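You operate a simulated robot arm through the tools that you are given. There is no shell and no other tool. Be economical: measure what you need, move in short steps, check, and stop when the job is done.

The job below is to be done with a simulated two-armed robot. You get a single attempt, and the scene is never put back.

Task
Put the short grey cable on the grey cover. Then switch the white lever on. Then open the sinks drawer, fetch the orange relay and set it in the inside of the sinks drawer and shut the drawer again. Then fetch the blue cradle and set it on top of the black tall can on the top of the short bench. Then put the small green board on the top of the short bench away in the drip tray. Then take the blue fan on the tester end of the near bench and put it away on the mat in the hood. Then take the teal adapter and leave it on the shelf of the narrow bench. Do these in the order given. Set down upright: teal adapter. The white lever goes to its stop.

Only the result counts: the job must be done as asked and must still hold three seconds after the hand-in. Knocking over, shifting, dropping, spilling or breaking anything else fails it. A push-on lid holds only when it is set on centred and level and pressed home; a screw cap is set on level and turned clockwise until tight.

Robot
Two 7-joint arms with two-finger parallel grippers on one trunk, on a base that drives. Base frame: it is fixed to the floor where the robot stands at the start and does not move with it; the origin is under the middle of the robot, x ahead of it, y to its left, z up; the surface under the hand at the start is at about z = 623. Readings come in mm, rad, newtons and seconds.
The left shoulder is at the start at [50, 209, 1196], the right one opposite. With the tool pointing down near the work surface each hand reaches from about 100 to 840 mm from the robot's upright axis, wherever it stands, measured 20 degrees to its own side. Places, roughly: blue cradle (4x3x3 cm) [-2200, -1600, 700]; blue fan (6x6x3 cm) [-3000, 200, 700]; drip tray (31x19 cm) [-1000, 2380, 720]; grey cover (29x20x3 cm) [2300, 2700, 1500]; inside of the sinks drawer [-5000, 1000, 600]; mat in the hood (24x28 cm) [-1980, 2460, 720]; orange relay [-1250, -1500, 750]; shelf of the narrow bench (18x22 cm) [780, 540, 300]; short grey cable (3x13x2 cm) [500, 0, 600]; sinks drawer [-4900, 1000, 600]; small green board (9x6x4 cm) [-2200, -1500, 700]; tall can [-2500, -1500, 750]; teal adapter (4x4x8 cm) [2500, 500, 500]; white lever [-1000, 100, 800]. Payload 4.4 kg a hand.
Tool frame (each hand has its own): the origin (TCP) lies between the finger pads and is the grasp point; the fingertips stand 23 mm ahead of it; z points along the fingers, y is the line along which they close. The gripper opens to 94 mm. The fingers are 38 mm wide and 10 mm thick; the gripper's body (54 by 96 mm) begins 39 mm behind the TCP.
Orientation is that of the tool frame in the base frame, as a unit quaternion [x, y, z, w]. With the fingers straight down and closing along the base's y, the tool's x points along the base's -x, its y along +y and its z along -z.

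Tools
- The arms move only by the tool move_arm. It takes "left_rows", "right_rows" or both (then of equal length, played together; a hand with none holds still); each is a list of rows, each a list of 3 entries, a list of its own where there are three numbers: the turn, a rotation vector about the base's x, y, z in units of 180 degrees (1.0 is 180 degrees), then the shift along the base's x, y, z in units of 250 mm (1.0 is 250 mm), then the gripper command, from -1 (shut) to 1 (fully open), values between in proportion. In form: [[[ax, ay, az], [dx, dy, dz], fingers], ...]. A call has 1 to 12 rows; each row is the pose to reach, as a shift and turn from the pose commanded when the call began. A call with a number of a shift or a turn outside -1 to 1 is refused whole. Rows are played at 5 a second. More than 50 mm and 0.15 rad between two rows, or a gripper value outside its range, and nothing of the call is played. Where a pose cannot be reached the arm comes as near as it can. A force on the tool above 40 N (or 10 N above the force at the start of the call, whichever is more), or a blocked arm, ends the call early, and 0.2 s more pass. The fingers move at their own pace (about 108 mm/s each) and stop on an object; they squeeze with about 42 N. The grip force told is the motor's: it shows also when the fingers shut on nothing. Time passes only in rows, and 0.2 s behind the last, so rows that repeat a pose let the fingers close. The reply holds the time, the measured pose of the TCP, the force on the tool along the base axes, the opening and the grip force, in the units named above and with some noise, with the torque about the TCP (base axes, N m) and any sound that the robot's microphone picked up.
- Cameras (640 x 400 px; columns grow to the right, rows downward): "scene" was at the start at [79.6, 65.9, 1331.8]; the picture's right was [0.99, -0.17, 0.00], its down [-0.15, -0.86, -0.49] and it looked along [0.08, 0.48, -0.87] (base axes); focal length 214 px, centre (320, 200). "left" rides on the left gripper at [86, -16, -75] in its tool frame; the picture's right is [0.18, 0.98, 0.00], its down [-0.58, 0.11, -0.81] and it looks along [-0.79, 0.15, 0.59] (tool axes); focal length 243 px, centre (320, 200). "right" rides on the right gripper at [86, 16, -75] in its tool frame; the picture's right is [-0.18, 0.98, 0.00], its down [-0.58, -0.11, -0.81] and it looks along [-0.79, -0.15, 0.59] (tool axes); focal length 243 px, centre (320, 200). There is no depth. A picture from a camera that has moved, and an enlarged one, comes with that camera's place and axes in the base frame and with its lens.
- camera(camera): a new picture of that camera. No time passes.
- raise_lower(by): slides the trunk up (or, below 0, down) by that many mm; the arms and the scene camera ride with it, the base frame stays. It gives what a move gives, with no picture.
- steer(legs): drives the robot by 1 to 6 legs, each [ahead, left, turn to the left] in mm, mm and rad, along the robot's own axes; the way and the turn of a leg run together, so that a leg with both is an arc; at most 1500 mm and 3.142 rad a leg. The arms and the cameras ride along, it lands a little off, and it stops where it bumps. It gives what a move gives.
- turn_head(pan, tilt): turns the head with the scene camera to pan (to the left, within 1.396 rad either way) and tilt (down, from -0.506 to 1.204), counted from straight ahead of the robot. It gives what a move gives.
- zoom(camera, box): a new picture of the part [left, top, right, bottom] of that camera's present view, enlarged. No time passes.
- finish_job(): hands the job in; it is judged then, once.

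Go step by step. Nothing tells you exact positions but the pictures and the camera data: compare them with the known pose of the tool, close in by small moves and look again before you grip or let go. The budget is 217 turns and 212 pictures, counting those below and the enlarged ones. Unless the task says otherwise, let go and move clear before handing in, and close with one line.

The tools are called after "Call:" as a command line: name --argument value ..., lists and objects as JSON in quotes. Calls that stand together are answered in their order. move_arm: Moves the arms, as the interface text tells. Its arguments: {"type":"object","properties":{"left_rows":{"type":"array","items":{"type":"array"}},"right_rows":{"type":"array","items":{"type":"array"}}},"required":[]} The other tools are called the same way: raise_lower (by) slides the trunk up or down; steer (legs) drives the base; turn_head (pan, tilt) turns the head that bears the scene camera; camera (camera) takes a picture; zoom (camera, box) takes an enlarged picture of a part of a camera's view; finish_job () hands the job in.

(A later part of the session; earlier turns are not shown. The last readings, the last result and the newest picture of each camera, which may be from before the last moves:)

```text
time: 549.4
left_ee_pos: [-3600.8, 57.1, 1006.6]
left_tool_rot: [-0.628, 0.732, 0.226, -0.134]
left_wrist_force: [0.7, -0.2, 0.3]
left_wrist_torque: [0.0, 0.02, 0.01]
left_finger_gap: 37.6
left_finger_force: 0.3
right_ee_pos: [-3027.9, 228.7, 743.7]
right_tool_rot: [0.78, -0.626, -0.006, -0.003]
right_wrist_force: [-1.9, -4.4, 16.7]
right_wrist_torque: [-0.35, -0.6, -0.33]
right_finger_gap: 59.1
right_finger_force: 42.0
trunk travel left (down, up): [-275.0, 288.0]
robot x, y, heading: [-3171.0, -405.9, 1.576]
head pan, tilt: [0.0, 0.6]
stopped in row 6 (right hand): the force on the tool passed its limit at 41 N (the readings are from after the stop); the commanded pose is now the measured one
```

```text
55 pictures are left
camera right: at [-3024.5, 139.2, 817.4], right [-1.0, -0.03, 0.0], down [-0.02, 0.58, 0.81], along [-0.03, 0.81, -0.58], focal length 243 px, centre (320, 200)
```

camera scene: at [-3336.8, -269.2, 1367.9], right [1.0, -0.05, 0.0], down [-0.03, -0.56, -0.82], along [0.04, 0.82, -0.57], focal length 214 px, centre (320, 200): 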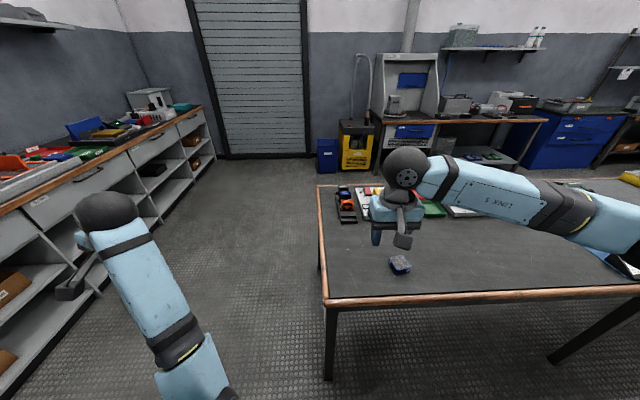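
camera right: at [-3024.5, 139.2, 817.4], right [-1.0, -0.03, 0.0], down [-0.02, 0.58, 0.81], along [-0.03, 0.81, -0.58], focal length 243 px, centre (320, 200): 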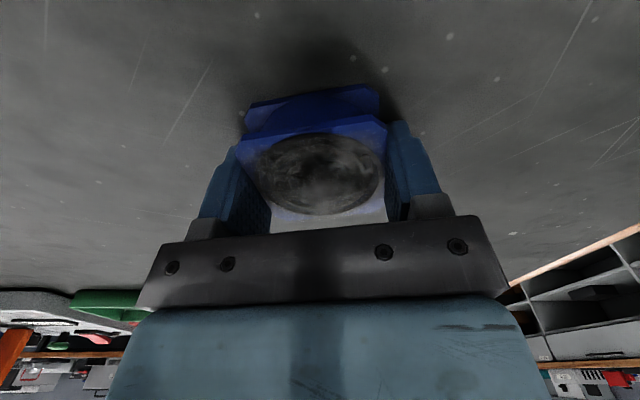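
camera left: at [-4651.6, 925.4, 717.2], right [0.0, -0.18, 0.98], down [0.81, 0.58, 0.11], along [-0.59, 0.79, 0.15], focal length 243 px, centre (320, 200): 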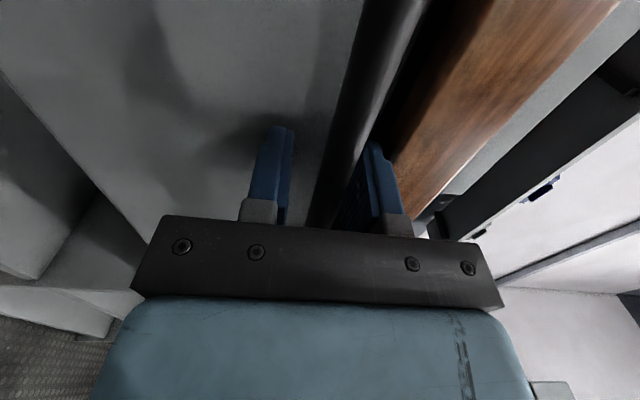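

The fan is held (59 mm). I lift it and drive around to the hood.

Call:
move_arm --right_rows '[[[0, 0, 0], [0, 0, 0.06], -1], [[0, 0, 0], [0, -0.04, 0.22], -1], [[0, 0, 0], [0, -0.12, 0.38], -1], [[0, 0, 0], [0, -0.2, 0.54], -1], [[0, 0, 0], [0, -0.3, 0.7], -1], [[0, 0, 0], [0, -0.4, 0.86], -1], [[0, 0, 0], [0, -0.5, 1.0], -1]]'

Call:
steer --legs '[[-110, 0, 0], [0, 860, 0], [1500, 0, 0], [500, 0, 0], [0, -1500, 0], [0, -380, 0]]'

Call:
turn_head --pan -0.2 --tilt 0.5

Call:
camera --camera "scene"

```text
time: 551.0
left_ee_pos: [-3599.7, 58.9, 1006.2]
left_tool_rot: [-0.628, 0.732, 0.226, -0.134]
left_wrist_force: [-0.2, 0.1, 0.6]
left_wrist_torque: [-0.01, 0.01, -0.04]
left_finger_gap: 37.3
left_finger_force: 0.2
right_ee_pos: [-3024.0, 98.0, 992.0]
right_tool_rot: [0.78, -0.626, -0.004, -0.002]
right_wrist_force: [0.6, 0.2, -0.2]
right_wrist_torque: [0.0, 0.0, 0.03]
right_finger_gap: 59.1
right_finger_force: 42.3
trunk travel left (down, up): [-275.0, 288.0]
robot x, y, heading: [-3167.5, -406.3, 1.574]
head pan, tilt: [0.0, 0.6]
```

```text
time: 585.9
left_ee_pos: [-2613.3, 1979.8, 1007.6]
left_tool_rot: [-0.634, 0.727, 0.225, -0.137]
left_wrist_force: [-0.5, 0.7, -0.5]
left_wrist_torque: [-0.01, 0.0, 0.01]
left_finger_gap: 37.7
left_finger_force: 0.1
right_ee_pos: [-2038.0, 2029.1, 990.0]
right_tool_rot: [0.785, -0.62, -0.004, -0.003]
right_wrist_force: [0.6, 0.2, 0.0]
right_wrist_torque: [-0.02, -0.01, 0.02]
right_finger_gap: 59.1
right_finger_force: 41.6
trunk travel left (down, up): [-275.0, 288.0]
robot x, y, heading: [-2171.5, 1521.1, 1.588]
head pan, tilt: [0.0, 0.6]
```

```text
time: 586.6
left_ee_pos: [-2612.7, 1981.2, 1007.7]
left_tool_rot: [-0.633, 0.729, 0.224, -0.136]
left_wrist_force: [-0.9, 0.1, -0.2]
left_wrist_torque: [0.01, 0.0, -0.02]
left_finger_gap: 37.6
left_finger_force: 0.1
right_ee_pos: [-2037.6, 2030.4, 991.3]
right_tool_rot: [0.785, -0.62, -0.005, -0.004]
right_wrist_force: [-0.2, 0.2, -0.5]
right_wrist_torque: [-0.02, -0.01, 0.02]
right_finger_gap: 59.0
right_finger_force: 42.0
trunk travel left (down, up): [-275.0, 288.0]
robot x, y, heading: [-2175.8, 1523.9, 1.591]
head pan, tilt: [-0.201, 0.499]
```

```text
54 pictures are left
camera scene: at [-2156.3, 1681.3, 1377.0], right [0.98, -0.18, 0.0], down [-0.09, -0.47, -0.88], along [0.16, 0.86, -0.48], focal length 214 px, centre (320, 200)
```

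scene: 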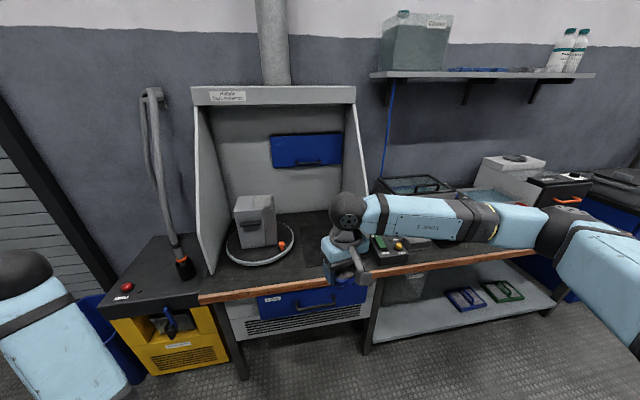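

The mat should be near pixel (327,241), hidden by my hand. I shift the hand right and zoom.

Call:
move_arm --right_rows '[[[0, 0, 0], [0.16, -0.06, 0.0], -1], [[0, 0, 0], [0.32, -0.12, 0.0], -1], [[0, 0, 0], [0.48, -0.16, 0], -1], [[0, 0, 0], [0.66, -0.2, 0], -1]]'

Call:
zoom --camera "scene" --box '[190, 160, 390, 285]'

```text
time: 587.6
left_ee_pos: [-2612.3, 1978.1, 1007.3]
left_tool_rot: [-0.634, 0.727, 0.226, -0.136]
left_wrist_force: [0.4, -0.3, 0.4]
left_wrist_torque: [-0.01, 0.0, -0.08]
left_finger_gap: 37.5
left_finger_force: 0.0
right_ee_pos: [-1869.4, 1981.4, 993.6]
right_tool_rot: [0.785, -0.62, -0.005, -0.003]
right_wrist_force: [0.1, -0.1, 0.0]
right_wrist_torque: [-0.01, 0.0, -0.03]
right_finger_gap: 59.3
right_finger_force: 42.5
trunk travel left (down, up): [-275.0, 288.0]
robot x, y, heading: [-2173.5, 1523.6, 1.598]
head pan, tilt: [-0.201, 0.499]
```

```text
3.20 times, centred on (290, 222) of scene
camera zoom: at [-2155.1, 1680.2, 1377.2], right [0.98, -0.18, 0.0], down [-0.09, -0.47, -0.88], along [0.16, 0.86, -0.48], focal length 686 px, centre (416, 128)
```

zoom: 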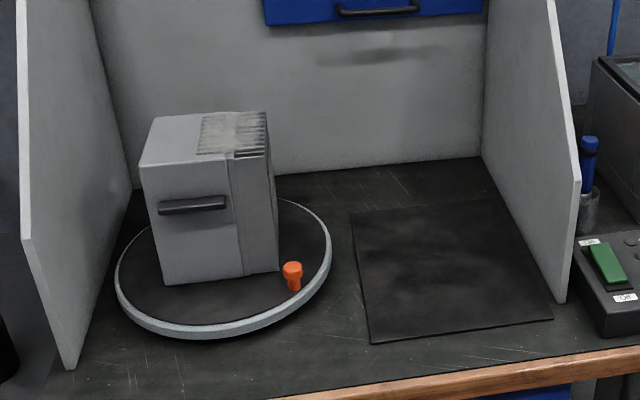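

The mat spans x -2095…-1855, y from about 2309 back. I'll set the fan near its front at (-2000, 2362), coming with an extended arm from the left so the forearm clears the hood's right wall.

Call:
steer --legs '[[116, 136, -0.027]]'

Call:
move_arm --right_rows '[[[0, 0, 0], [0, 0.16, -0.02], -1], [[0, 0, 0], [0, 0.34, -0.06], -1], [[0, 0, 0], [0, 0.5, -0.12], -1], [[0, 0, 0], [0, 0.66, -0.18], -1], [[0, 0, 0], [0, 0.82, -0.24], -1], [[0, 0, 0], [0, 0.9, -0.3], -1]]'

Call:
camera --camera "scene"

Call:
camera --camera "right"

```text
time: 589.4
left_ee_pos: [-2734.3, 2111.3, 1005.9]
left_tool_rot: [-0.625, 0.735, 0.226, -0.134]
left_wrist_force: [-0.1, 0.6, -0.2]
left_wrist_torque: [-0.05, -0.02, 0.02]
left_finger_gap: 37.7
left_finger_force: 0.0
right_ee_pos: [-1992.4, 2094.8, 994.0]
right_tool_rot: [0.776, -0.63, -0.004, -0.004]
right_wrist_force: [-0.5, 0.2, -0.2]
right_wrist_torque: [0.02, -0.01, -0.01]
right_finger_gap: 59.2
right_finger_force: 42.0
trunk travel left (down, up): [-275.0, 288.0]
robot x, y, heading: [-2304.8, 1642.4, 1.564]
head pan, tilt: [-0.201, 0.499]
```

```text
time: 590.8
left_ee_pos: [-2734.7, 2110.2, 1006.1]
left_tool_rot: [-0.625, 0.735, 0.226, -0.135]
left_wrist_force: [-0.2, 0.1, -0.6]
left_wrist_torque: [-0.01, 0.0, -0.02]
left_finger_gap: 37.7
left_finger_force: 0.0
right_ee_pos: [-1989.0, 2319.7, 914.3]
right_tool_rot: [0.776, -0.63, -0.003, -0.003]
right_wrist_force: [0.3, -0.6, -0.9]
right_wrist_torque: [-0.01, 0.0, 0.06]
right_finger_gap: 59.0
right_finger_force: 41.8
trunk travel left (down, up): [-275.0, 288.0]
robot x, y, heading: [-2301.0, 1640.9, 1.567]
head pan, tilt: [-0.201, 0.499]
```

```text
52 pictures are left
camera scene: at [-2286.0, 1800.2, 1377.0], right [0.98, -0.21, 0.0], down [-0.1, -0.47, -0.88], along [0.18, 0.86, -0.48], focal length 214 px, centre (320, 200)
```

scene: 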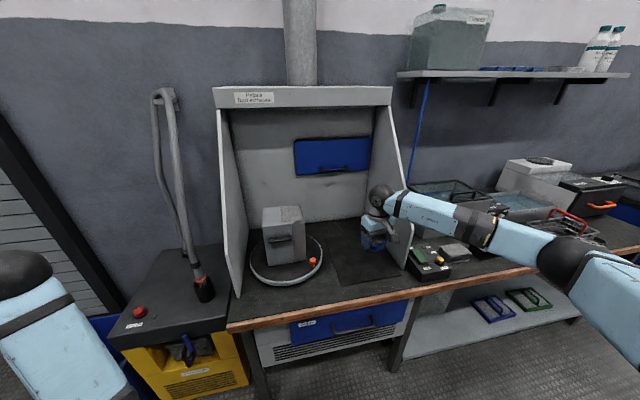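

```text
51 pictures are left
camera right: at [-1987.1, 2230.5, 990.0], right [-1.0, -0.02, 0.0], down [-0.01, 0.58, 0.81], along [-0.02, 0.81, -0.58], focal length 243 px, centre (320, 200)
```

right: 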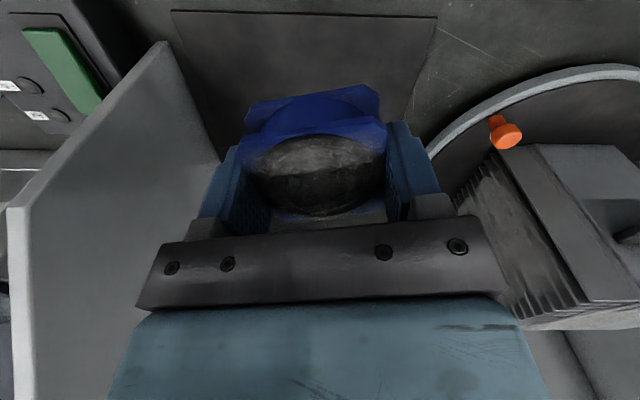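

The forearm runs close to the hood's right wall, so I aim further left on the mat, at x≈-2035, and check again.

Call:
move_arm --right_rows '[[[0, 0, 0], [-0.1, 0.0, 0], -1], [[0, 0, 0], [-0.184, 0.04, 0], -1], [[0, 0, 0], [-0.184, 0.1, -0.06], -1], [[0, 0, 0], [-0.184, 0.152, -0.16], -1], [[0, 0, 0], [-0.184, 0.152, -0.28], -1], [[0, 0, 0], [-0.184, 0.152, -0.28], -1]]'

Call:
zoom --camera "scene" --box '[240, 140, 480, 290]'

Call:
camera --camera "right"

```text
time: 592.2
left_ee_pos: [-2734.5, 2109.6, 1007.4]
left_tool_rot: [-0.625, 0.735, 0.226, -0.134]
left_wrist_force: [-0.1, 0.9, 0.5]
left_wrist_torque: [-0.01, -0.02, 0.02]
left_finger_gap: 37.7
left_finger_force: 0.0
right_ee_pos: [-2037.2, 2356.7, 847.5]
right_tool_rot: [0.777, -0.63, -0.004, -0.004]
right_wrist_force: [0.6, 0.7, -1.1]
right_wrist_torque: [0.01, -0.01, 0.0]
right_finger_gap: 59.1
right_finger_force: 41.8
trunk travel left (down, up): [-275.0, 288.0]
robot x, y, heading: [-2307.8, 1645.8, 1.563]
head pan, tilt: [-0.201, 0.499]
```

```text
2.67 times, centred on (360, 215) of scene
camera zoom: at [-2286.2, 1799.7, 1377.1], right [0.98, -0.21, 0.0], down [-0.1, -0.47, -0.88], along [0.18, 0.86, -0.48], focal length 572 px, centre (213, 160)
```

zoom: 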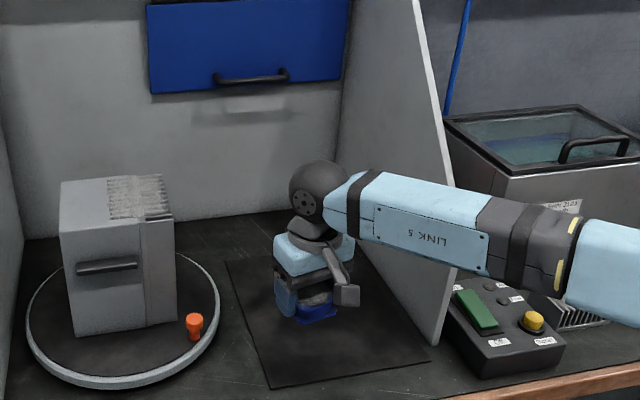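

```text
49 pictures are left
camera right: at [-2034.8, 2267.9, 921.7], right [-1.0, -0.02, 0.0], down [-0.01, 0.58, 0.81], along [-0.02, 0.81, -0.58], focal length 243 px, centre (320, 200)
```

right: 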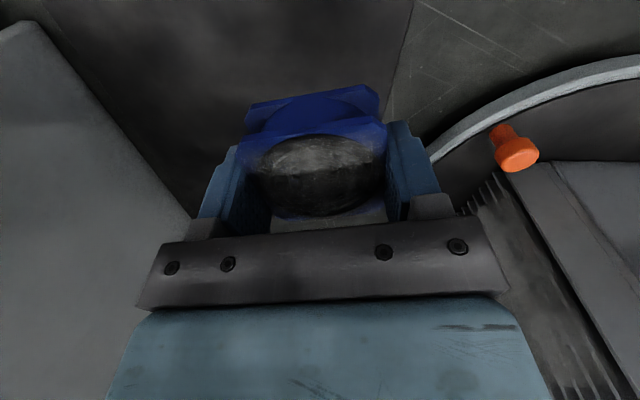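

Clear so far. I lower to just above the mat, then to contact.

Call:
move_arm --right_rows '[[[0, 0, 0], [0, 0, -0.12], -1], [[0, 0, 0], [0, 0, -0.24], -1], [[0, 0, 0], [0, 0, -0.32], -1], [[0, 0, 0], [0, 0, -0.36], -1], [[0, 0, 0], [0, 0, -0.38], -1], [[0, 0, 0], [0, 0, -0.4], -1], [[0, 0, 0], [0, 0, -0.42], -1], [[0, 0, 0], [0, 0, -0.44], -1]]'

Call:
zoom --camera "scene" --box '[280, 160, 440, 260]'

```text
time: 594.1
left_ee_pos: [-2734.2, 2107.9, 1007.2]
left_tool_rot: [-0.624, 0.736, 0.227, -0.132]
left_wrist_force: [0.4, -0.2, -0.3]
left_wrist_torque: [-0.01, -0.02, -0.05]
left_finger_gap: 37.8
left_finger_force: 0.2
right_ee_pos: [-2038.7, 2360.6, 747.8]
right_tool_rot: [0.776, -0.63, -0.009, -0.008]
right_wrist_force: [1.2, -8.7, 20.4]
right_wrist_torque: [-0.71, -0.05, 0.01]
right_finger_gap: 59.2
right_finger_force: 42.0
trunk travel left (down, up): [-275.0, 288.0]
robot x, y, heading: [-2308.5, 1643.2, 1.562]
head pan, tilt: [-0.201, 0.499]
stopped in row 8 (right hand): the force on the tool passed its limit at 43 N (the readings are from after the stop); the commanded pose is now the measured one
```

```text
4.00 times, centred on (360, 210) of scene
camera zoom: at [-2286.6, 1796.5, 1377.5], right [0.98, -0.21, 0.0], down [-0.1, -0.47, -0.88], along [0.18, 0.86, -0.48], focal length 858 px, centre (160, 160)
```

zoom: 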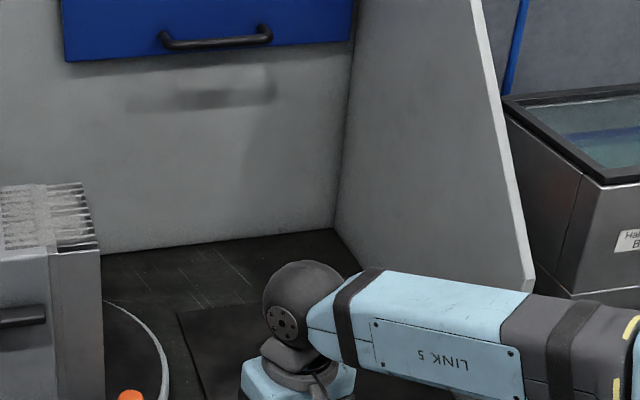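

The fan is down on the mat (z 748). I release, lift and withdraw.

Call:
move_arm --right_rows '[[[0, 0, 0], [0, 0, 0.006], -1], [[0, 0, 0], [0, 0, 0.006], 0.5], [[0, 0, 0], [0, 0, 0.006], 0.65], [[0, 0, 0], [0, 0, 0.006], 0.65], [[0, 0, 0], [0, 0, 0.08], 0.65], [[0, 0, 0], [0, 0, 0.26], 0.65], [[0, 0, 0], [0, -0.04, 0.44], 0.65], [[0, 0, 0], [0, -0.12, 0.6], 0.65], [[0, 0, 0], [0, -0.26, 0.74], 0.65], [[0, 0, 0], [0, -0.42, 0.84], 0.65], [[0, 0, 0], [0, -0.6, 0.9], 0.65]]'

Call:
zoom --camera "scene" --box '[240, 160, 440, 285]'

```text
time: 596.5
left_ee_pos: [-2733.9, 2108.9, 1006.7]
left_tool_rot: [-0.624, 0.735, 0.228, -0.134]
left_wrist_force: [0.0, 0.5, 0.1]
left_wrist_torque: [0.04, 0.01, 0.0]
left_finger_gap: 37.7
left_finger_force: 0.1
right_ee_pos: [-2037.5, 2211.0, 969.0]
right_tool_rot: [0.776, -0.631, -0.008, -0.006]
right_wrist_force: [0.1, -0.1, 0.2]
right_wrist_torque: [0.05, 0.02, 0.02]
right_finger_gap: 77.7
right_finger_force: 0.1
trunk travel left (down, up): [-275.0, 288.0]
robot x, y, heading: [-2303.3, 1642.7, 1.567]
head pan, tilt: [-0.201, 0.499]
```

```text
3.20 times, centred on (340, 222) of scene
camera zoom: at [-2285.4, 1798.8, 1377.2], right [0.98, -0.21, 0.0], down [-0.1, -0.47, -0.88], along [0.18, 0.86, -0.48], focal length 686 px, centre (256, 128)
```

zoom: 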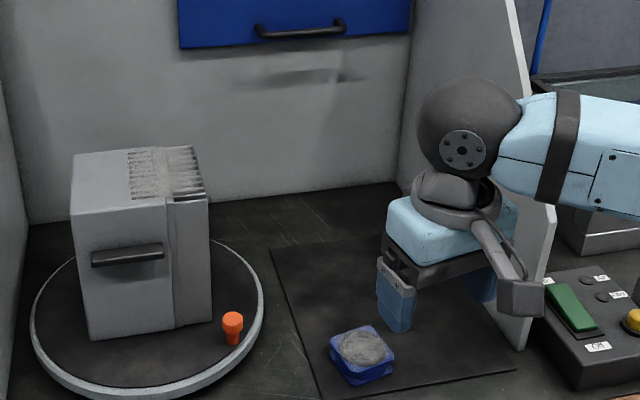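

The fan is on the mat. Last item: the teal adapter near (2500, 500). I drive east along the aisle.

Call:
steer --legs '[[-250, 0, 0], [0, -1500, 0], [0, -1500, 0], [0, -1400, 0], [0, 0, -1.5708]]'

Call:
turn_head --pan -0.7 --tilt 0.45

Call:
camera --camera "scene"

```text
time: 640.0
left_ee_pos: [2571.5, 1485.8, 1006.7]
left_tool_rot: [0.115, 0.958, 0.251, 0.075]
left_wrist_force: [0.0, 0.2, 0.7]
left_wrist_torque: [-0.03, -0.02, -0.02]
left_finger_gap: 37.5
left_finger_force: 0.0
right_ee_pos: [2621.6, 784.6, 968.0]
right_tool_rot: [-0.065, 0.998, 0.001, 0.009]
right_wrist_force: [0.9, 0.5, -0.4]
right_wrist_torque: [-0.01, 0.0, 0.03]
right_finger_gap: 77.4
right_finger_force: 0.0
trunk travel left (down, up): [-275.0, 288.0]
robot x, y, heading: [2071.4, 1094.4, -0.081]
head pan, tilt: [-0.201, 0.499]
```

```text
time: 640.9
left_ee_pos: [2570.6, 1486.0, 1006.3]
left_tool_rot: [0.115, 0.958, 0.252, 0.074]
left_wrist_force: [0.7, -0.1, 0.2]
left_wrist_torque: [0.0, -0.03, 0.04]
left_finger_gap: 37.5
left_finger_force: 0.1
right_ee_pos: [2619.9, 784.2, 969.5]
right_tool_rot: [-0.065, 0.998, 0.001, 0.009]
right_wrist_force: [-0.3, -0.3, 0.0]
right_wrist_torque: [0.02, 0.03, -0.02]
right_finger_gap: 77.7
right_finger_force: 0.1
trunk travel left (down, up): [-275.0, 288.0]
robot x, y, heading: [2071.9, 1093.8, -0.078]
head pan, tilt: [-0.7, 0.45]
```

```text
46 pictures are left
camera scene: at [2205.7, 1024.9, 1381.5], right [-0.7, -0.71, 0.0], down [-0.31, 0.31, -0.9], along [0.64, -0.63, -0.44], focal length 214 px, centre (320, 200)
```

scene: 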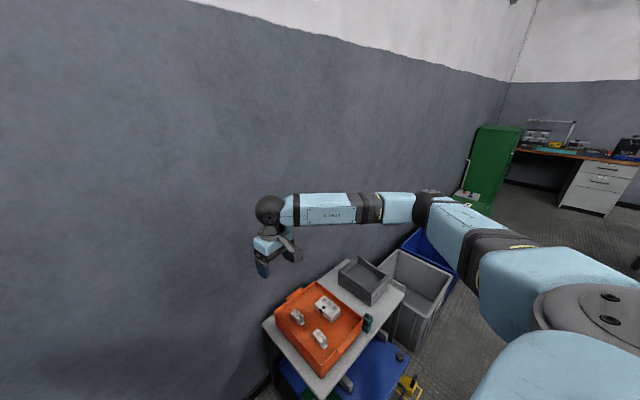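

The teal adapter stands on the low cart between the orange and grey trays, around (2476, 490). I turn towards it and look closer.

Call:
steer --legs '[[0, 0, -0.72], [60, 0, 0]]'

Call:
turn_head --pan -0.15 --tilt 0.9

Call:
zoom --camera "scene" --box '[220, 110, 420, 235]'

Call:
camera --camera "right"

```text
time: 643.8
left_ee_pos: [2748.4, 1018.8, 1005.4]
left_tool_rot: [0.442, 0.857, 0.21, 0.158]
left_wrist_force: [-0.2, 0.2, 0.3]
left_wrist_torque: [0.02, 0.01, 0.03]
left_finger_gap: 37.7
left_finger_force: 0.1
right_ee_pos: [2324.4, 457.3, 966.6]
right_tool_rot: [0.288, 0.958, -0.003, 0.009]
right_wrist_force: [0.1, 0.3, -0.2]
right_wrist_torque: [0.03, 0.0, 0.01]
right_finger_gap: 77.7
right_finger_force: 0.1
trunk travel left (down, up): [-275.0, 288.0]
robot x, y, heading: [2112.9, 1050.0, -0.796]
head pan, tilt: [-0.7, 0.45]
```

```text
time: 644.8
left_ee_pos: [2747.4, 1019.9, 1007.4]
left_tool_rot: [0.443, 0.857, 0.209, 0.158]
left_wrist_force: [-0.4, -0.2, 0.0]
left_wrist_torque: [0.0, 0.02, -0.02]
left_finger_gap: 37.4
left_finger_force: 0.0
right_ee_pos: [2324.5, 456.7, 968.3]
right_tool_rot: [0.288, 0.958, -0.003, 0.008]
right_wrist_force: [0.3, 0.7, -0.5]
right_wrist_torque: [0.02, -0.02, -0.02]
right_finger_gap: 77.3
right_finger_force: 0.1
trunk travel left (down, up): [-275.0, 288.0]
robot x, y, heading: [2117.0, 1052.5, -0.798]
head pan, tilt: [-0.15, 0.901]
```

```text
3.20 times, centred on (320, 172) of scene
camera zoom: at [2206.0, 942.6, 1343.2], right [-0.81, -0.58, 0.0], down [-0.46, 0.64, -0.62], along [0.36, -0.51, -0.78], focal length 686 px, centre (320, 288)
```

zoom: 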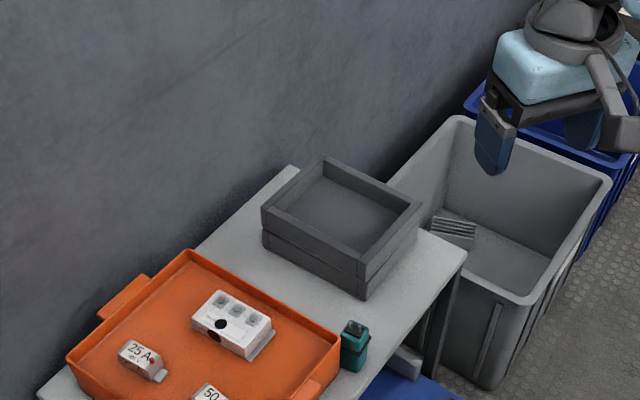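

```text
44 pictures are left
camera right: at [2259.8, 518.8, 1042.1], right [0.7, 0.72, 0.0], down [0.41, -0.4, 0.82], along [0.59, -0.57, -0.58], focal length 243 px, centre (320, 200)
```

right: 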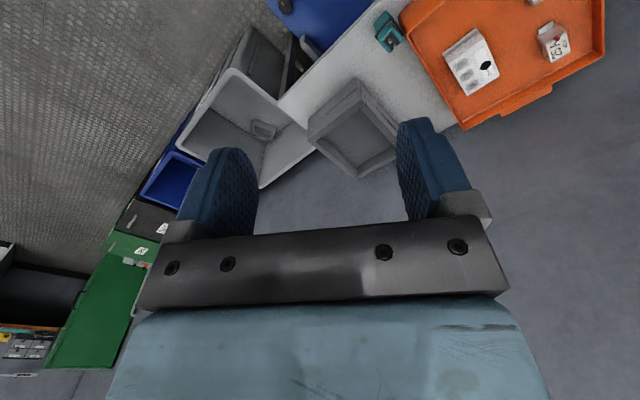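

The adapter stands beside the orange tray's -y side near the cart's front edge; fingers should close along x. I rotate the hand accordingly and come above it.

Call:
move_arm --right_rows '[[[0, 0, -0.04], [0.07, 0.02, -0.1], 0.3], [[0, 0, -0.08], [0.15, 0.03, -0.2], 0.3], [[0, 0, -0.12], [0.22, 0.05, -0.3], 0.3], [[0, 0, -0.16], [0.3, 0.07, -0.4], 0.3], [[0, 0, -0.2], [0.37, 0.08, -0.5], 0.3], [[0, 0, -0.24], [0.44, 0.1, -0.6], 0.3], [[0, 0, -0.28], [0.51, 0.12, -0.7], 0.3], [[0, 0, -0.314], [0.58, 0.13, -0.76], 0.3], [[0, 0, -0.314], [0.58, 0.13, -0.76], 0.3]]'

Call:
camera --camera "right"

Call:
zoom --camera "scene" --box '[250, 150, 410, 250]'

```text
time: 646.8
left_ee_pos: [2746.4, 1020.4, 1006.2]
left_tool_rot: [0.444, 0.857, 0.21, 0.159]
left_wrist_force: [-0.1, -0.9, 0.2]
left_wrist_torque: [-0.01, -0.01, 0.01]
left_finger_gap: 37.4
left_finger_force: 0.0
right_ee_pos: [2470.7, 489.2, 778.7]
right_tool_rot: [0.708, 0.706, -0.005, 0.006]
right_wrist_force: [-0.3, 0.4, 0.9]
right_wrist_torque: [0.01, -0.04, -0.03]
right_finger_gap: 61.1
right_finger_force: 0.1
trunk travel left (down, up): [-275.0, 288.0]
robot x, y, heading: [2113.6, 1049.6, -0.801]
head pan, tilt: [-0.15, 0.901]
```

```text
43 pictures are left
camera right: at [2486.8, 576.7, 852.4], right [0.98, -0.19, 0.0], down [-0.11, -0.57, 0.82], along [-0.15, -0.8, -0.58], focal length 243 px, centre (320, 200)
```

right: 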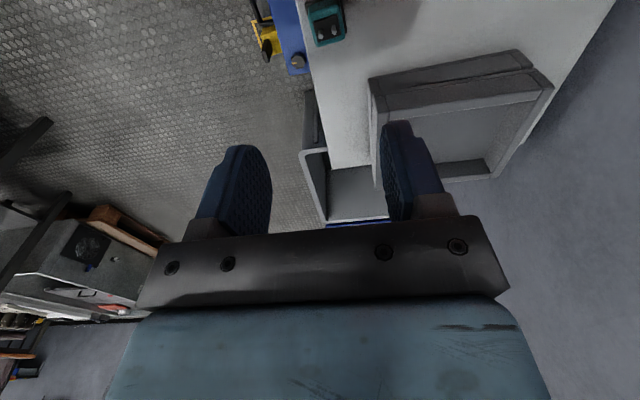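

```text
4.00 times, centred on (330, 200) of scene
camera zoom: at [2205.6, 942.7, 1343.2], right [-0.81, -0.58, 0.0], down [-0.46, 0.64, -0.62], along [0.36, -0.5, -0.78], focal length 858 px, centre (280, 200)
```

zoom: 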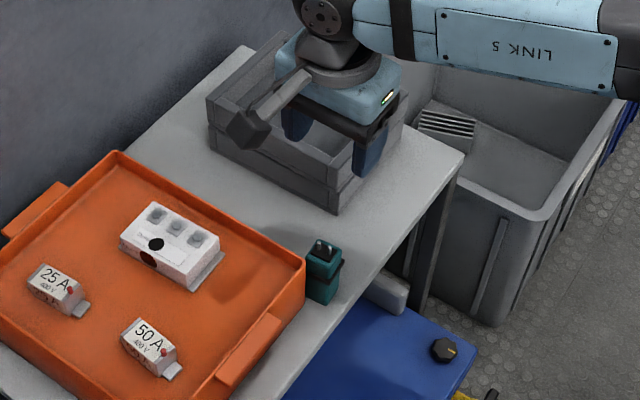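

Adapter top is at (2477, 484, 585); it stands 80 mm tall on the cart at z≈505. I descend over it.

Call:
move_arm --right_rows '[[[0, 0, 0], [0.026, -0.02, -0.16], 0.3], [[0, 0, 0], [0.026, -0.02, -0.34], 0.3], [[0, 0, 0], [0.026, -0.02, -0.5], 0.3], [[0, 0, 0], [0.026, -0.02, -0.62], 0.3], [[0, 0, 0], [0.026, -0.02, -0.66], 0.3], [[0, 0, 0], [0.026, -0.02, -0.66], 0.3]]'

Call:
camera --camera "right"

Call:
zoom --camera "scene" --box '[280, 170, 392, 240]'

```text
time: 648.2
left_ee_pos: [2747.0, 1019.4, 1006.3]
left_tool_rot: [0.443, 0.857, 0.21, 0.158]
left_wrist_force: [0.0, -0.2, 0.5]
left_wrist_torque: [0.02, -0.01, -0.01]
left_finger_gap: 37.6
left_finger_force: 0.1
right_ee_pos: [2475.3, 481.0, 614.5]
right_tool_rot: [0.707, 0.707, -0.006, 0.006]
right_wrist_force: [-1.5, 0.2, -0.5]
right_wrist_torque: [-0.01, -0.02, -0.04]
right_finger_gap: 60.9
right_finger_force: 0.0
trunk travel left (down, up): [-275.0, 288.0]
robot x, y, heading: [2112.2, 1053.2, -0.801]
head pan, tilt: [-0.15, 0.901]
```

```text
41 pictures are left
camera right: at [2492.1, 569.2, 688.3], right [0.98, -0.18, 0.0], down [-0.11, -0.57, 0.82], along [-0.15, -0.8, -0.58], focal length 243 px, centre (320, 200)
```

right: 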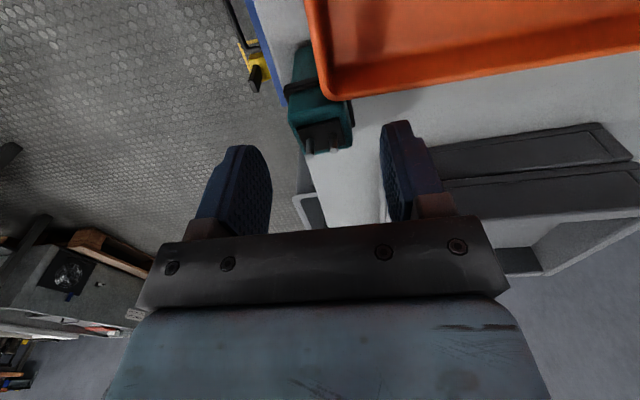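

```text
5.71 times, centred on (336, 205) of scene
camera zoom: at [2205.9, 942.8, 1343.2], right [-0.81, -0.58, 0.0], down [-0.46, 0.64, -0.62], along [0.36, -0.5, -0.78], focal length 1226 px, centre (229, 171)
```

zoom: 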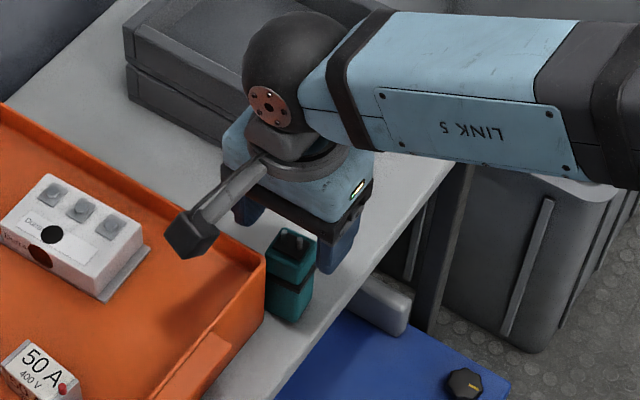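

I nudge +4 mm, lower to z 560 and close on the adapter.

Call:
move_arm --right_rows '[[[0, 0, 0], [0.016, 0.012, -0.06], 0.3], [[0, 0, 0], [0.016, 0.012, -0.14], 0.3], [[0, 0, 0], [0.016, 0.012, -0.22], 0.3], [[0, 0, 0], [0.016, 0.012, -0.22], -0.2], [[0, 0, 0], [0.016, 0.012, -0.22], -1], [[0, 0, 0], [0.016, 0.012, -0.22], -1]]'

Call:
camera --camera "right"

```text
time: 648.8
left_ee_pos: [2747.3, 1018.6, 1006.9]
left_tool_rot: [0.443, 0.857, 0.21, 0.16]
left_wrist_force: [-1.2, -0.5, -0.4]
left_wrist_torque: [0.0, 0.0, 0.01]
left_finger_gap: 37.5
left_finger_force: 0.0
right_ee_pos: [2485.4, 485.2, 586.9]
right_tool_rot: [0.707, 0.707, -0.002, 0.01]
right_wrist_force: [-9.9, 6.1, 22.3]
right_wrist_torque: [0.43, -0.76, 0.35]
right_finger_gap: 57.0
right_finger_force: 0.2
trunk travel left (down, up): [-275.0, 288.0]
robot x, y, heading: [2113.5, 1051.2, -0.799]
head pan, tilt: [-0.15, 0.901]
stopped in row 3 (right hand): the force on the tool passed its limit at 52 N (the readings are from after the stop); the commanded pose is now the measured one
```

```text
39 pictures are left
camera right: at [2500.9, 572.9, 660.4], right [0.98, -0.18, 0.01], down [-0.12, -0.57, 0.81], along [-0.14, -0.8, -0.58], focal length 243 px, centre (320, 200)
```

right: 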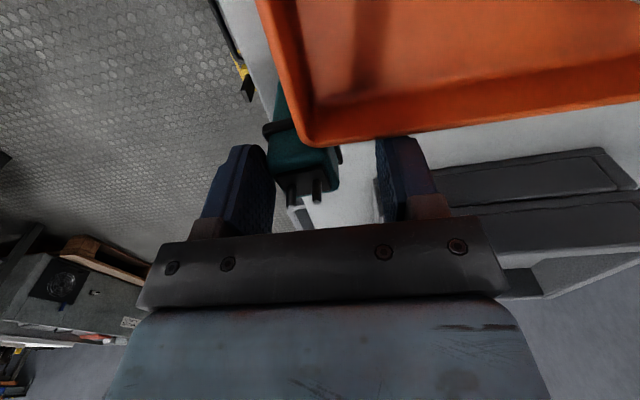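

The +x finger touched the orange tray's rim (edge at y≈505, z≈580). I rise, shift 9 mm in -y and 6 mm in -x, and descend again.

Call:
move_arm --right_rows '[[[0, 0, 0], [0, 0, 0.08], 0.3], [[0, 0, 0], [-0.026, -0.04, 0.1], 0.3], [[0, 0, 0], [-0.026, -0.04, 0.1], 0.3], [[0, 0, 0], [-0.026, -0.04, 0.04], 0.3], [[0, 0, 0], [-0.026, -0.04, -0.02], 0.3], [[0, 0, 0], [-0.026, -0.04, -0.07], 0.3], [[0, 0, 0], [-0.026, -0.04, -0.11], 0.3], [[0, 0, 0], [-0.026, -0.04, -0.11], 0.3]]'

Call:
camera --camera "right"

Call:
zoom --camera "scene" --box '[280, 170, 392, 240]'

```text
time: 650.6
left_ee_pos: [2747.1, 1017.8, 1006.7]
left_tool_rot: [0.443, 0.857, 0.21, 0.158]
left_wrist_force: [-0.6, 0.3, 0.4]
left_wrist_torque: [0.01, -0.02, -0.02]
left_finger_gap: 37.5
left_finger_force: 0.0
right_ee_pos: [2477.8, 474.4, 555.7]
right_tool_rot: [0.708, 0.706, -0.003, 0.009]
right_wrist_force: [0.0, -0.3, 0.3]
right_wrist_torque: [-0.02, -0.02, -0.02]
right_finger_gap: 61.2
right_finger_force: 0.0
trunk travel left (down, up): [-275.0, 288.0]
robot x, y, heading: [2112.4, 1051.7, -0.801]
head pan, tilt: [-0.15, 0.901]
```

```text
38 pictures are left
camera right: at [2493.2, 561.4, 629.8], right [0.98, -0.18, 0.01], down [-0.12, -0.57, 0.82], along [-0.14, -0.8, -0.58], focal length 243 px, centre (320, 200)
```

right: 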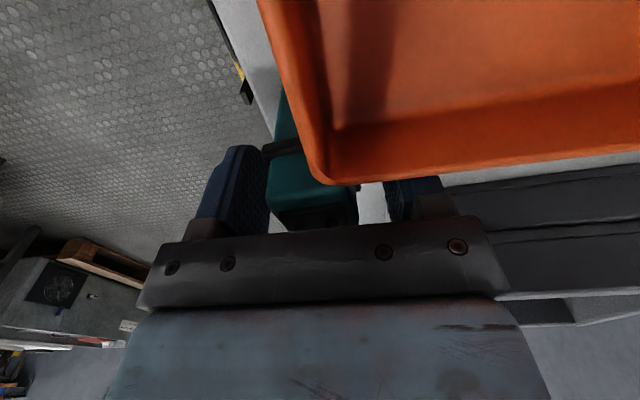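

```text
5.71 times, centred on (336, 205) of scene
camera zoom: at [2205.8, 942.6, 1343.2], right [-0.81, -0.58, 0.0], down [-0.46, 0.64, -0.62], along [0.36, -0.5, -0.78], focal length 1226 px, centre (229, 171)
```

zoom: 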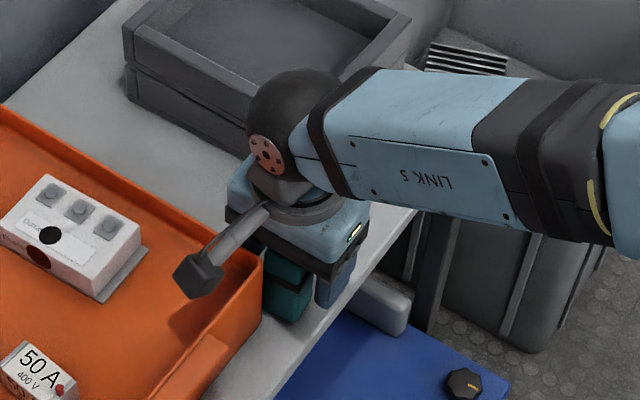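

The adapter is now between the fingers with no contact force. I close and lift.

Call:
move_arm --right_rows '[[[0, 0, 0], [0, 0, 0], -0.1], [[0, 0, 0], [0, 0, 0], -0.5], [[0, 0, 0], [0, 0, 0], -1], [[0, 0, 0], [0, 0, 0], -1], [[0, 0, 0], [0, -0.008, 0.05], -1], [[0, 0, 0], [0, -0.01, 0.15], -1], [[0, 0, 0], [0, -0.01, 0.3], -1], [[0, 0, 0], [0, -0.01, 0.48], -1], [[0, 0, 0], [0, -0.01, 0.66], -1], [[0, 0, 0], [0, -0.01, 0.84], -1], [[0, 0, 0], [0, 0.0, 1.0], -1]]'

Call:
camera --camera "right"

Call:
zoom --camera "scene" --box '[240, 130, 400, 230]'

```text
time: 653.0
left_ee_pos: [2746.8, 1018.9, 1006.9]
left_tool_rot: [0.443, 0.857, 0.209, 0.158]
left_wrist_force: [0.0, 0.2, 0.2]
left_wrist_torque: [-0.01, 0.0, -0.01]
left_finger_gap: 37.3
left_finger_force: 0.0
right_ee_pos: [2475.2, 476.4, 808.4]
right_tool_rot: [0.708, 0.706, -0.003, 0.009]
right_wrist_force: [0.4, -0.1, -1.7]
right_wrist_torque: [-0.02, -0.04, -0.01]
right_finger_gap: 36.3
right_finger_force: 41.9
trunk travel left (down, up): [-275.0, 288.0]
robot x, y, heading: [2112.9, 1052.8, -0.801]
head pan, tilt: [-0.15, 0.901]
```

```text
36 pictures are left
camera right: at [2490.7, 564.9, 883.2], right [0.98, -0.19, 0.01], down [-0.12, -0.57, 0.82], along [-0.14, -0.8, -0.58], focal length 243 px, centre (320, 200)
```

right: 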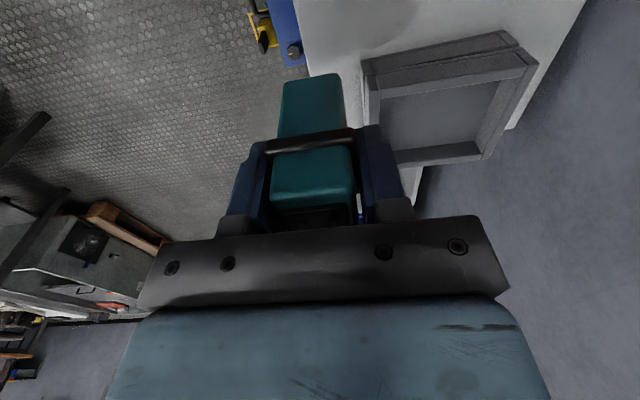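

```text
4.00 times, centred on (320, 180) of scene
camera zoom: at [2205.5, 943.0, 1343.2], right [-0.81, -0.58, 0.0], down [-0.46, 0.64, -0.62], along [0.36, -0.51, -0.78], focal length 858 px, centre (320, 280)
```

zoom: 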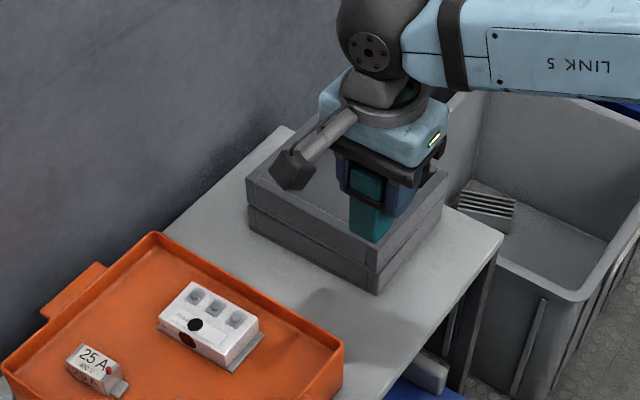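

The adapter is held upright, its bottom 51 mm below the TCP. I raise and pull in the hand, then drive to the north side of the narrow bench to view its shelf.

Call:
move_arm --right_rows '[[[0, 0, 0], [-0.04, 0.08, 0.16], -1], [[0, 0, 0], [-0.1, 0.18, 0.3], -1], [[0, 0, 0], [-0.16, 0.28, 0.44], -1], [[0, 0, 0], [-0.22, 0.4, 0.56], -1], [[0, 0, 0], [-0.28, 0.52, 0.68], -1], [[0, 0, 0], [-0.34, 0.64, 0.8], -1], [[0, 0, 0], [-0.4, 0.74, 0.9], -1]]'

Call:
steer --legs '[[-350, 0, 0], [0, 0, -0.772], [0, -1000, 0]]'

Call:
turn_head --pan 0 --tilt 0.6

Call:
camera --camera "scene"

```text
time: 654.6
left_ee_pos: [2747.6, 1018.9, 1007.1]
left_tool_rot: [0.443, 0.857, 0.209, 0.157]
left_wrist_force: [-0.3, 0.1, 0.0]
left_wrist_torque: [-0.02, -0.02, -0.01]
left_finger_gap: 37.6
left_finger_force: 0.1
right_ee_pos: [2376.4, 660.4, 1031.0]
right_tool_rot: [0.707, 0.707, -0.003, 0.009]
right_wrist_force: [-0.4, 0.5, -0.2]
right_wrist_torque: [-0.03, -0.01, -0.01]
right_finger_gap: 36.0
right_finger_force: 41.9
trunk travel left (down, up): [-275.0, 288.0]
robot x, y, heading: [2115.3, 1053.2, -0.796]
head pan, tilt: [-0.15, 0.901]
```

```text
time: 667.5
left_ee_pos: [1312.0, 844.1, 1006.3]
left_tool_rot: [0.737, 0.623, 0.133, 0.226]
left_wrist_force: [0.1, 0.4, 0.0]
left_wrist_torque: [-0.01, 0.02, -0.01]
left_finger_gap: 37.6
left_finger_force: 0.0
right_ee_pos: [793.4, 852.7, 1029.5]
right_tool_rot: [0.924, 0.383, -0.005, 0.008]
right_wrist_force: [-0.5, -0.1, -2.1]
right_wrist_torque: [-0.01, -0.03, -0.02]
right_finger_gap: 36.3
right_finger_force: 42.5
trunk travel left (down, up): [-275.0, 288.0]
robot x, y, heading: [888.7, 1312.8, -1.585]
head pan, tilt: [-0.15, 0.901]
```

```text
time: 668.3
left_ee_pos: [1310.6, 844.9, 1005.8]
left_tool_rot: [0.737, 0.622, 0.134, 0.227]
left_wrist_force: [0.1, 0.4, -0.3]
left_wrist_torque: [0.02, 0.0, -0.01]
left_finger_gap: 37.8
left_finger_force: 0.1
right_ee_pos: [793.8, 852.1, 1029.7]
right_tool_rot: [0.924, 0.383, -0.006, 0.007]
right_wrist_force: [0.1, 0.1, -0.3]
right_wrist_torque: [0.0, 0.0, -0.01]
right_finger_gap: 36.3
right_finger_force: 41.8
trunk travel left (down, up): [-275.0, 288.0]
robot x, y, heading: [889.4, 1314.6, -1.59]
head pan, tilt: [0.0, 0.6]
```

```text
34 pictures are left
camera scene: at [884.6, 1160.5, 1367.9], right [-1.0, 0.01, 0.0], down [0.01, 0.57, -0.82], along [-0.01, -0.82, -0.57], focal length 214 px, centre (320, 200)
```

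scene: 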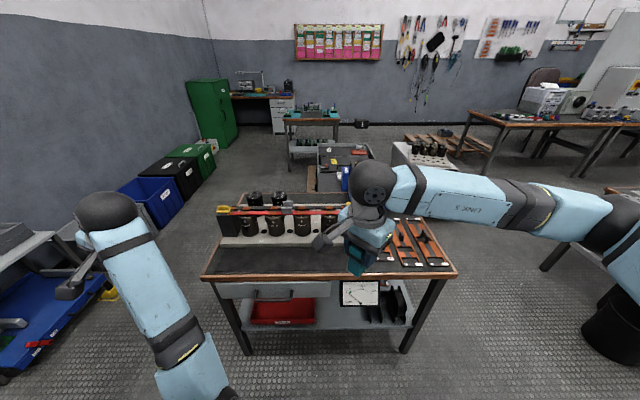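

I see the narrow bench with a lower shelf; a white framed square near (360,293) may be the place. I zoom.

Call:
zoom --camera "scene" --box '[200, 255, 460, 380]'

```text
2.46 times, centred on (330, 318) of scene
camera zoom: at [884.6, 1160.5, 1367.9], right [-1.0, 0.01, 0.0], down [0.01, 0.57, -0.82], along [-0.01, -0.82, -0.57], focal length 528 px, centre (295, -89)
```

zoom: 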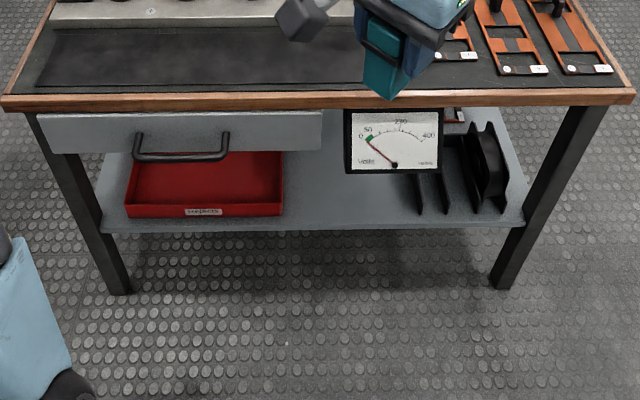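

The target area on the lower shelf is between the red tray and the plates, under a hanging meter (bottom z≈515), so a downward hand cannot enter. I'll set the adapter upright on the bench top, regrasp it with the hand tilted 45°, then slide it in. First I set it down near (830, 640).

Call:
move_arm --right_rows '[[[0, 0, 0.042], [0.02, -0.1, -0.08], -1], [[0, 0, 0.084], [0.04, -0.22, -0.16], -1], [[0, 0, 0.126], [0.06, -0.36, -0.24], -1], [[0, 0, 0.168], [0.09, -0.5, -0.34], -1], [[0, 0, 0.21], [0.12, -0.62, -0.46], -1], [[0, 0, 0.25], [0.148, -0.74, -0.58], -1], [[0, 0, 0.25], [0.148, -0.848, -0.7], -1], [[0, 0, 0.25], [0.148, -0.848, -0.8], -1]]'

Call:
camera --camera "right"

Call:
zoom --camera "scene" --box '[200, 190, 440, 340]'

```text
time: 670.1
left_ee_pos: [1310.7, 844.6, 1007.3]
left_tool_rot: [0.737, 0.623, 0.133, 0.226]
left_wrist_force: [0.3, 1.0, 0.1]
left_wrist_torque: [0.0, 0.04, 0.01]
left_finger_gap: 37.7
left_finger_force: 0.1
right_ee_pos: [832.1, 638.8, 829.5]
right_tool_rot: [0.707, 0.707, -0.003, 0.009]
right_wrist_force: [0.8, -0.1, -0.6]
right_wrist_torque: [-0.02, 0.0, 0.01]
right_finger_gap: 36.2
right_finger_force: 42.3
trunk travel left (down, up): [-275.0, 288.0]
robot x, y, heading: [888.9, 1315.6, -1.589]
head pan, tilt: [0.0, 0.6]
```

```text
32 pictures are left
camera right: at [847.6, 726.2, 903.5], right [0.98, -0.18, 0.01], down [-0.12, -0.57, 0.82], along [-0.14, -0.8, -0.58], focal length 243 px, centre (320, 200)
```

right: 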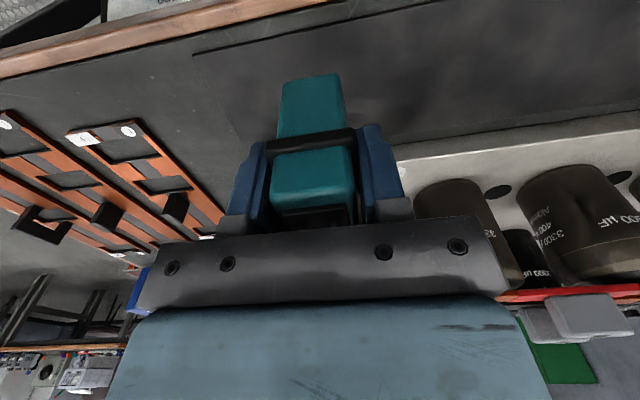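

```text
2.67 times, centred on (320, 265) of scene
camera zoom: at [884.5, 1160.4, 1368.0], right [-1.0, 0.01, 0.0], down [0.01, 0.57, -0.82], along [-0.01, -0.82, -0.57], focal length 572 px, centre (320, 27)
```

zoom: 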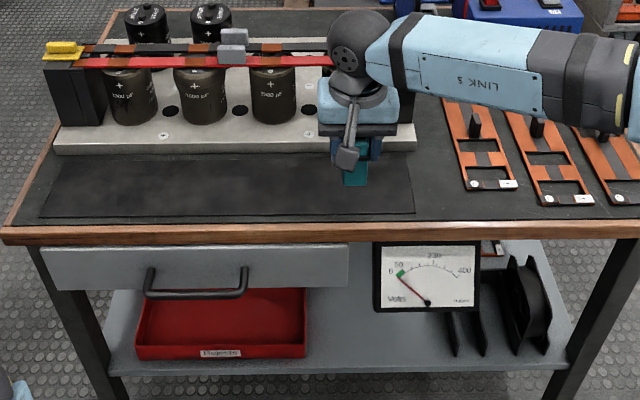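

The spot on the black mat is free. I lower the adapter to contact.

Call:
move_arm --right_rows '[[[0, 0, 0], [0, 0.04, -0.08], -1], [[0, 0, 0], [0, 0.06, -0.15], -1], [[0, 0, 0], [0, 0.06, -0.18], -1], [[0, 0, 0], [0, 0.06, -0.19], -1], [[0, 0, 0], [0, 0.06, -0.2], -1], [[0, 0, 0], [0, 0.06, -0.21], -1], [[0, 0, 0], [0, 0.06, -0.22], -1], [[0, 0, 0], [0, 0.06, -0.23], -1], [[0, 0, 0], [0, 0.06, -0.24], -1]]'

```text
time: 672.1
left_ee_pos: [1310.8, 846.2, 1008.3]
left_tool_rot: [0.737, 0.623, 0.132, 0.227]
left_wrist_force: [0.2, 0.0, 0.5]
left_wrist_torque: [-0.02, 0.05, 0.03]
left_finger_gap: 37.6
left_finger_force: 0.0
right_ee_pos: [831.2, 655.8, 775.1]
right_tool_rot: [0.708, 0.706, -0.004, 0.013]
right_wrist_force: [-1.9, -1.5, 33.6]
right_wrist_torque: [0.03, 0.06, 0.02]
right_finger_gap: 36.9
right_finger_force: 41.7
trunk travel left (down, up): [-275.0, 288.0]
robot x, y, heading: [888.3, 1316.4, -1.586]
head pan, tilt: [0.0, 0.6]
```

Contact made. I release, lift off, back away and tilt the hand 45°.

Call:
move_arm --right_rows '[[[0, 0, 0], [0, 0, 0.008], -1], [[0, 0, 0], [0, 0, 0.008], 0], [[0, 0, 0], [0, 0, 0.008], 0.3], [[0, 0, 0], [0, 0, 0.008], 0.3], [[0, 0, 0], [0, 0, 0.12], 0.3], [[0, 0, 0], [0, 0, 0.3], 0.3], [[0, 0, 0], [0, 0.06, 0.46], 0.3], [[0, 0, 0], [0, 0.2, 0.54], 0.3], [[0, 0, 0], [0, 0.36, 0.56], 0.3], [[0, 0, 0], [0, 0.5, 0.56], 0.3]]'

Call:
move_arm --right_rows '[[[-0.0417, 0, 0], [0, 0, 0], 0.3], [[-0.0833, 0, 0], [0, 0, -0.02], 0.3], [[-0.125, 0, 0], [0, 0, -0.04], 0.3], [[-0.1667, 0, 0], [0, 0, -0.06], 0.3], [[-0.2083, 0, 0], [0, 0, -0.08], 0.3], [[-0.25, 0, 0], [0, 0, -0.1], 0.3], [[-0.25, 0, 0], [0, 0, -0.12], 0.3]]'

Call:
camera --camera "right"

Call:
zoom --camera "scene" --box '[240, 190, 440, 315]'

```text
time: 674.3
left_ee_pos: [1310.9, 845.2, 1007.8]
left_tool_rot: [0.737, 0.622, 0.133, 0.227]
left_wrist_force: [0.8, 0.1, 0.6]
left_wrist_torque: [0.02, 0.01, 0.0]
left_finger_gap: 38.0
left_finger_force: 0.2
right_ee_pos: [830.3, 785.4, 912.9]
right_tool_rot: [0.707, 0.707, -0.004, 0.009]
right_wrist_force: [-0.2, -0.7, 0.4]
right_wrist_torque: [0.01, -0.04, 0.0]
right_finger_gap: 61.0
right_finger_force: 0.2
trunk travel left (down, up): [-275.0, 288.0]
robot x, y, heading: [886.1, 1314.2, -1.582]
head pan, tilt: [0.0, 0.6]
```

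```text
time: 675.9
left_ee_pos: [1311.5, 844.1, 1006.5]
left_tool_rot: [0.738, 0.622, 0.133, 0.226]
left_wrist_force: [0.4, 0.5, 0.8]
left_wrist_torque: [-0.01, 0.03, -0.02]
left_finger_gap: 37.5
left_finger_force: 0.1
right_ee_pos: [831.9, 782.3, 880.8]
right_tool_rot: [0.65, 0.651, -0.274, 0.281]
right_wrist_force: [0.1, -0.8, -0.4]
right_wrist_torque: [-0.02, 0.01, -0.01]
right_finger_gap: 61.1
right_finger_force: 0.1
trunk travel left (down, up): [-275.0, 288.0]
robot x, y, heading: [886.2, 1312.7, -1.583]
head pan, tilt: [0.0, 0.6]
```

```text
30 pictures are left
camera right: at [847.4, 896.0, 871.3], right [0.98, -0.12, 0.14], down [-0.12, 0.18, 0.98], along [-0.14, -0.98, 0.16], focal length 243 px, centre (320, 200)
```

right: 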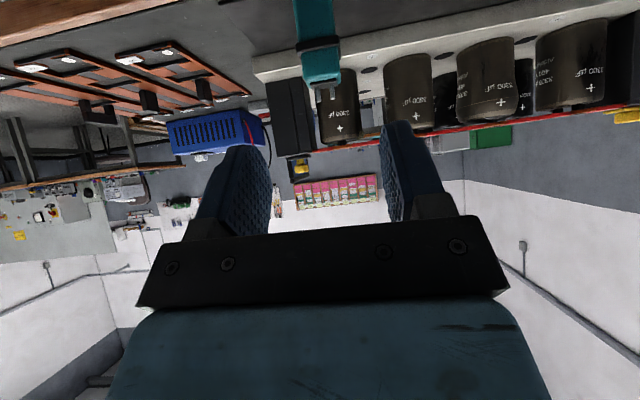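

```text
3.20 times, centred on (340, 252) of scene
camera zoom: at [884.6, 1160.5, 1368.0], right [-1.0, 0.01, 0.0], down [0.01, 0.56, -0.83], along [-0.01, -0.82, -0.56], focal length 686 px, centre (256, 32)
```

zoom: 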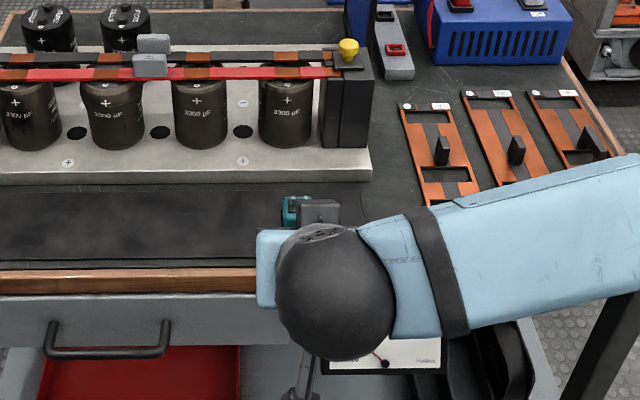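

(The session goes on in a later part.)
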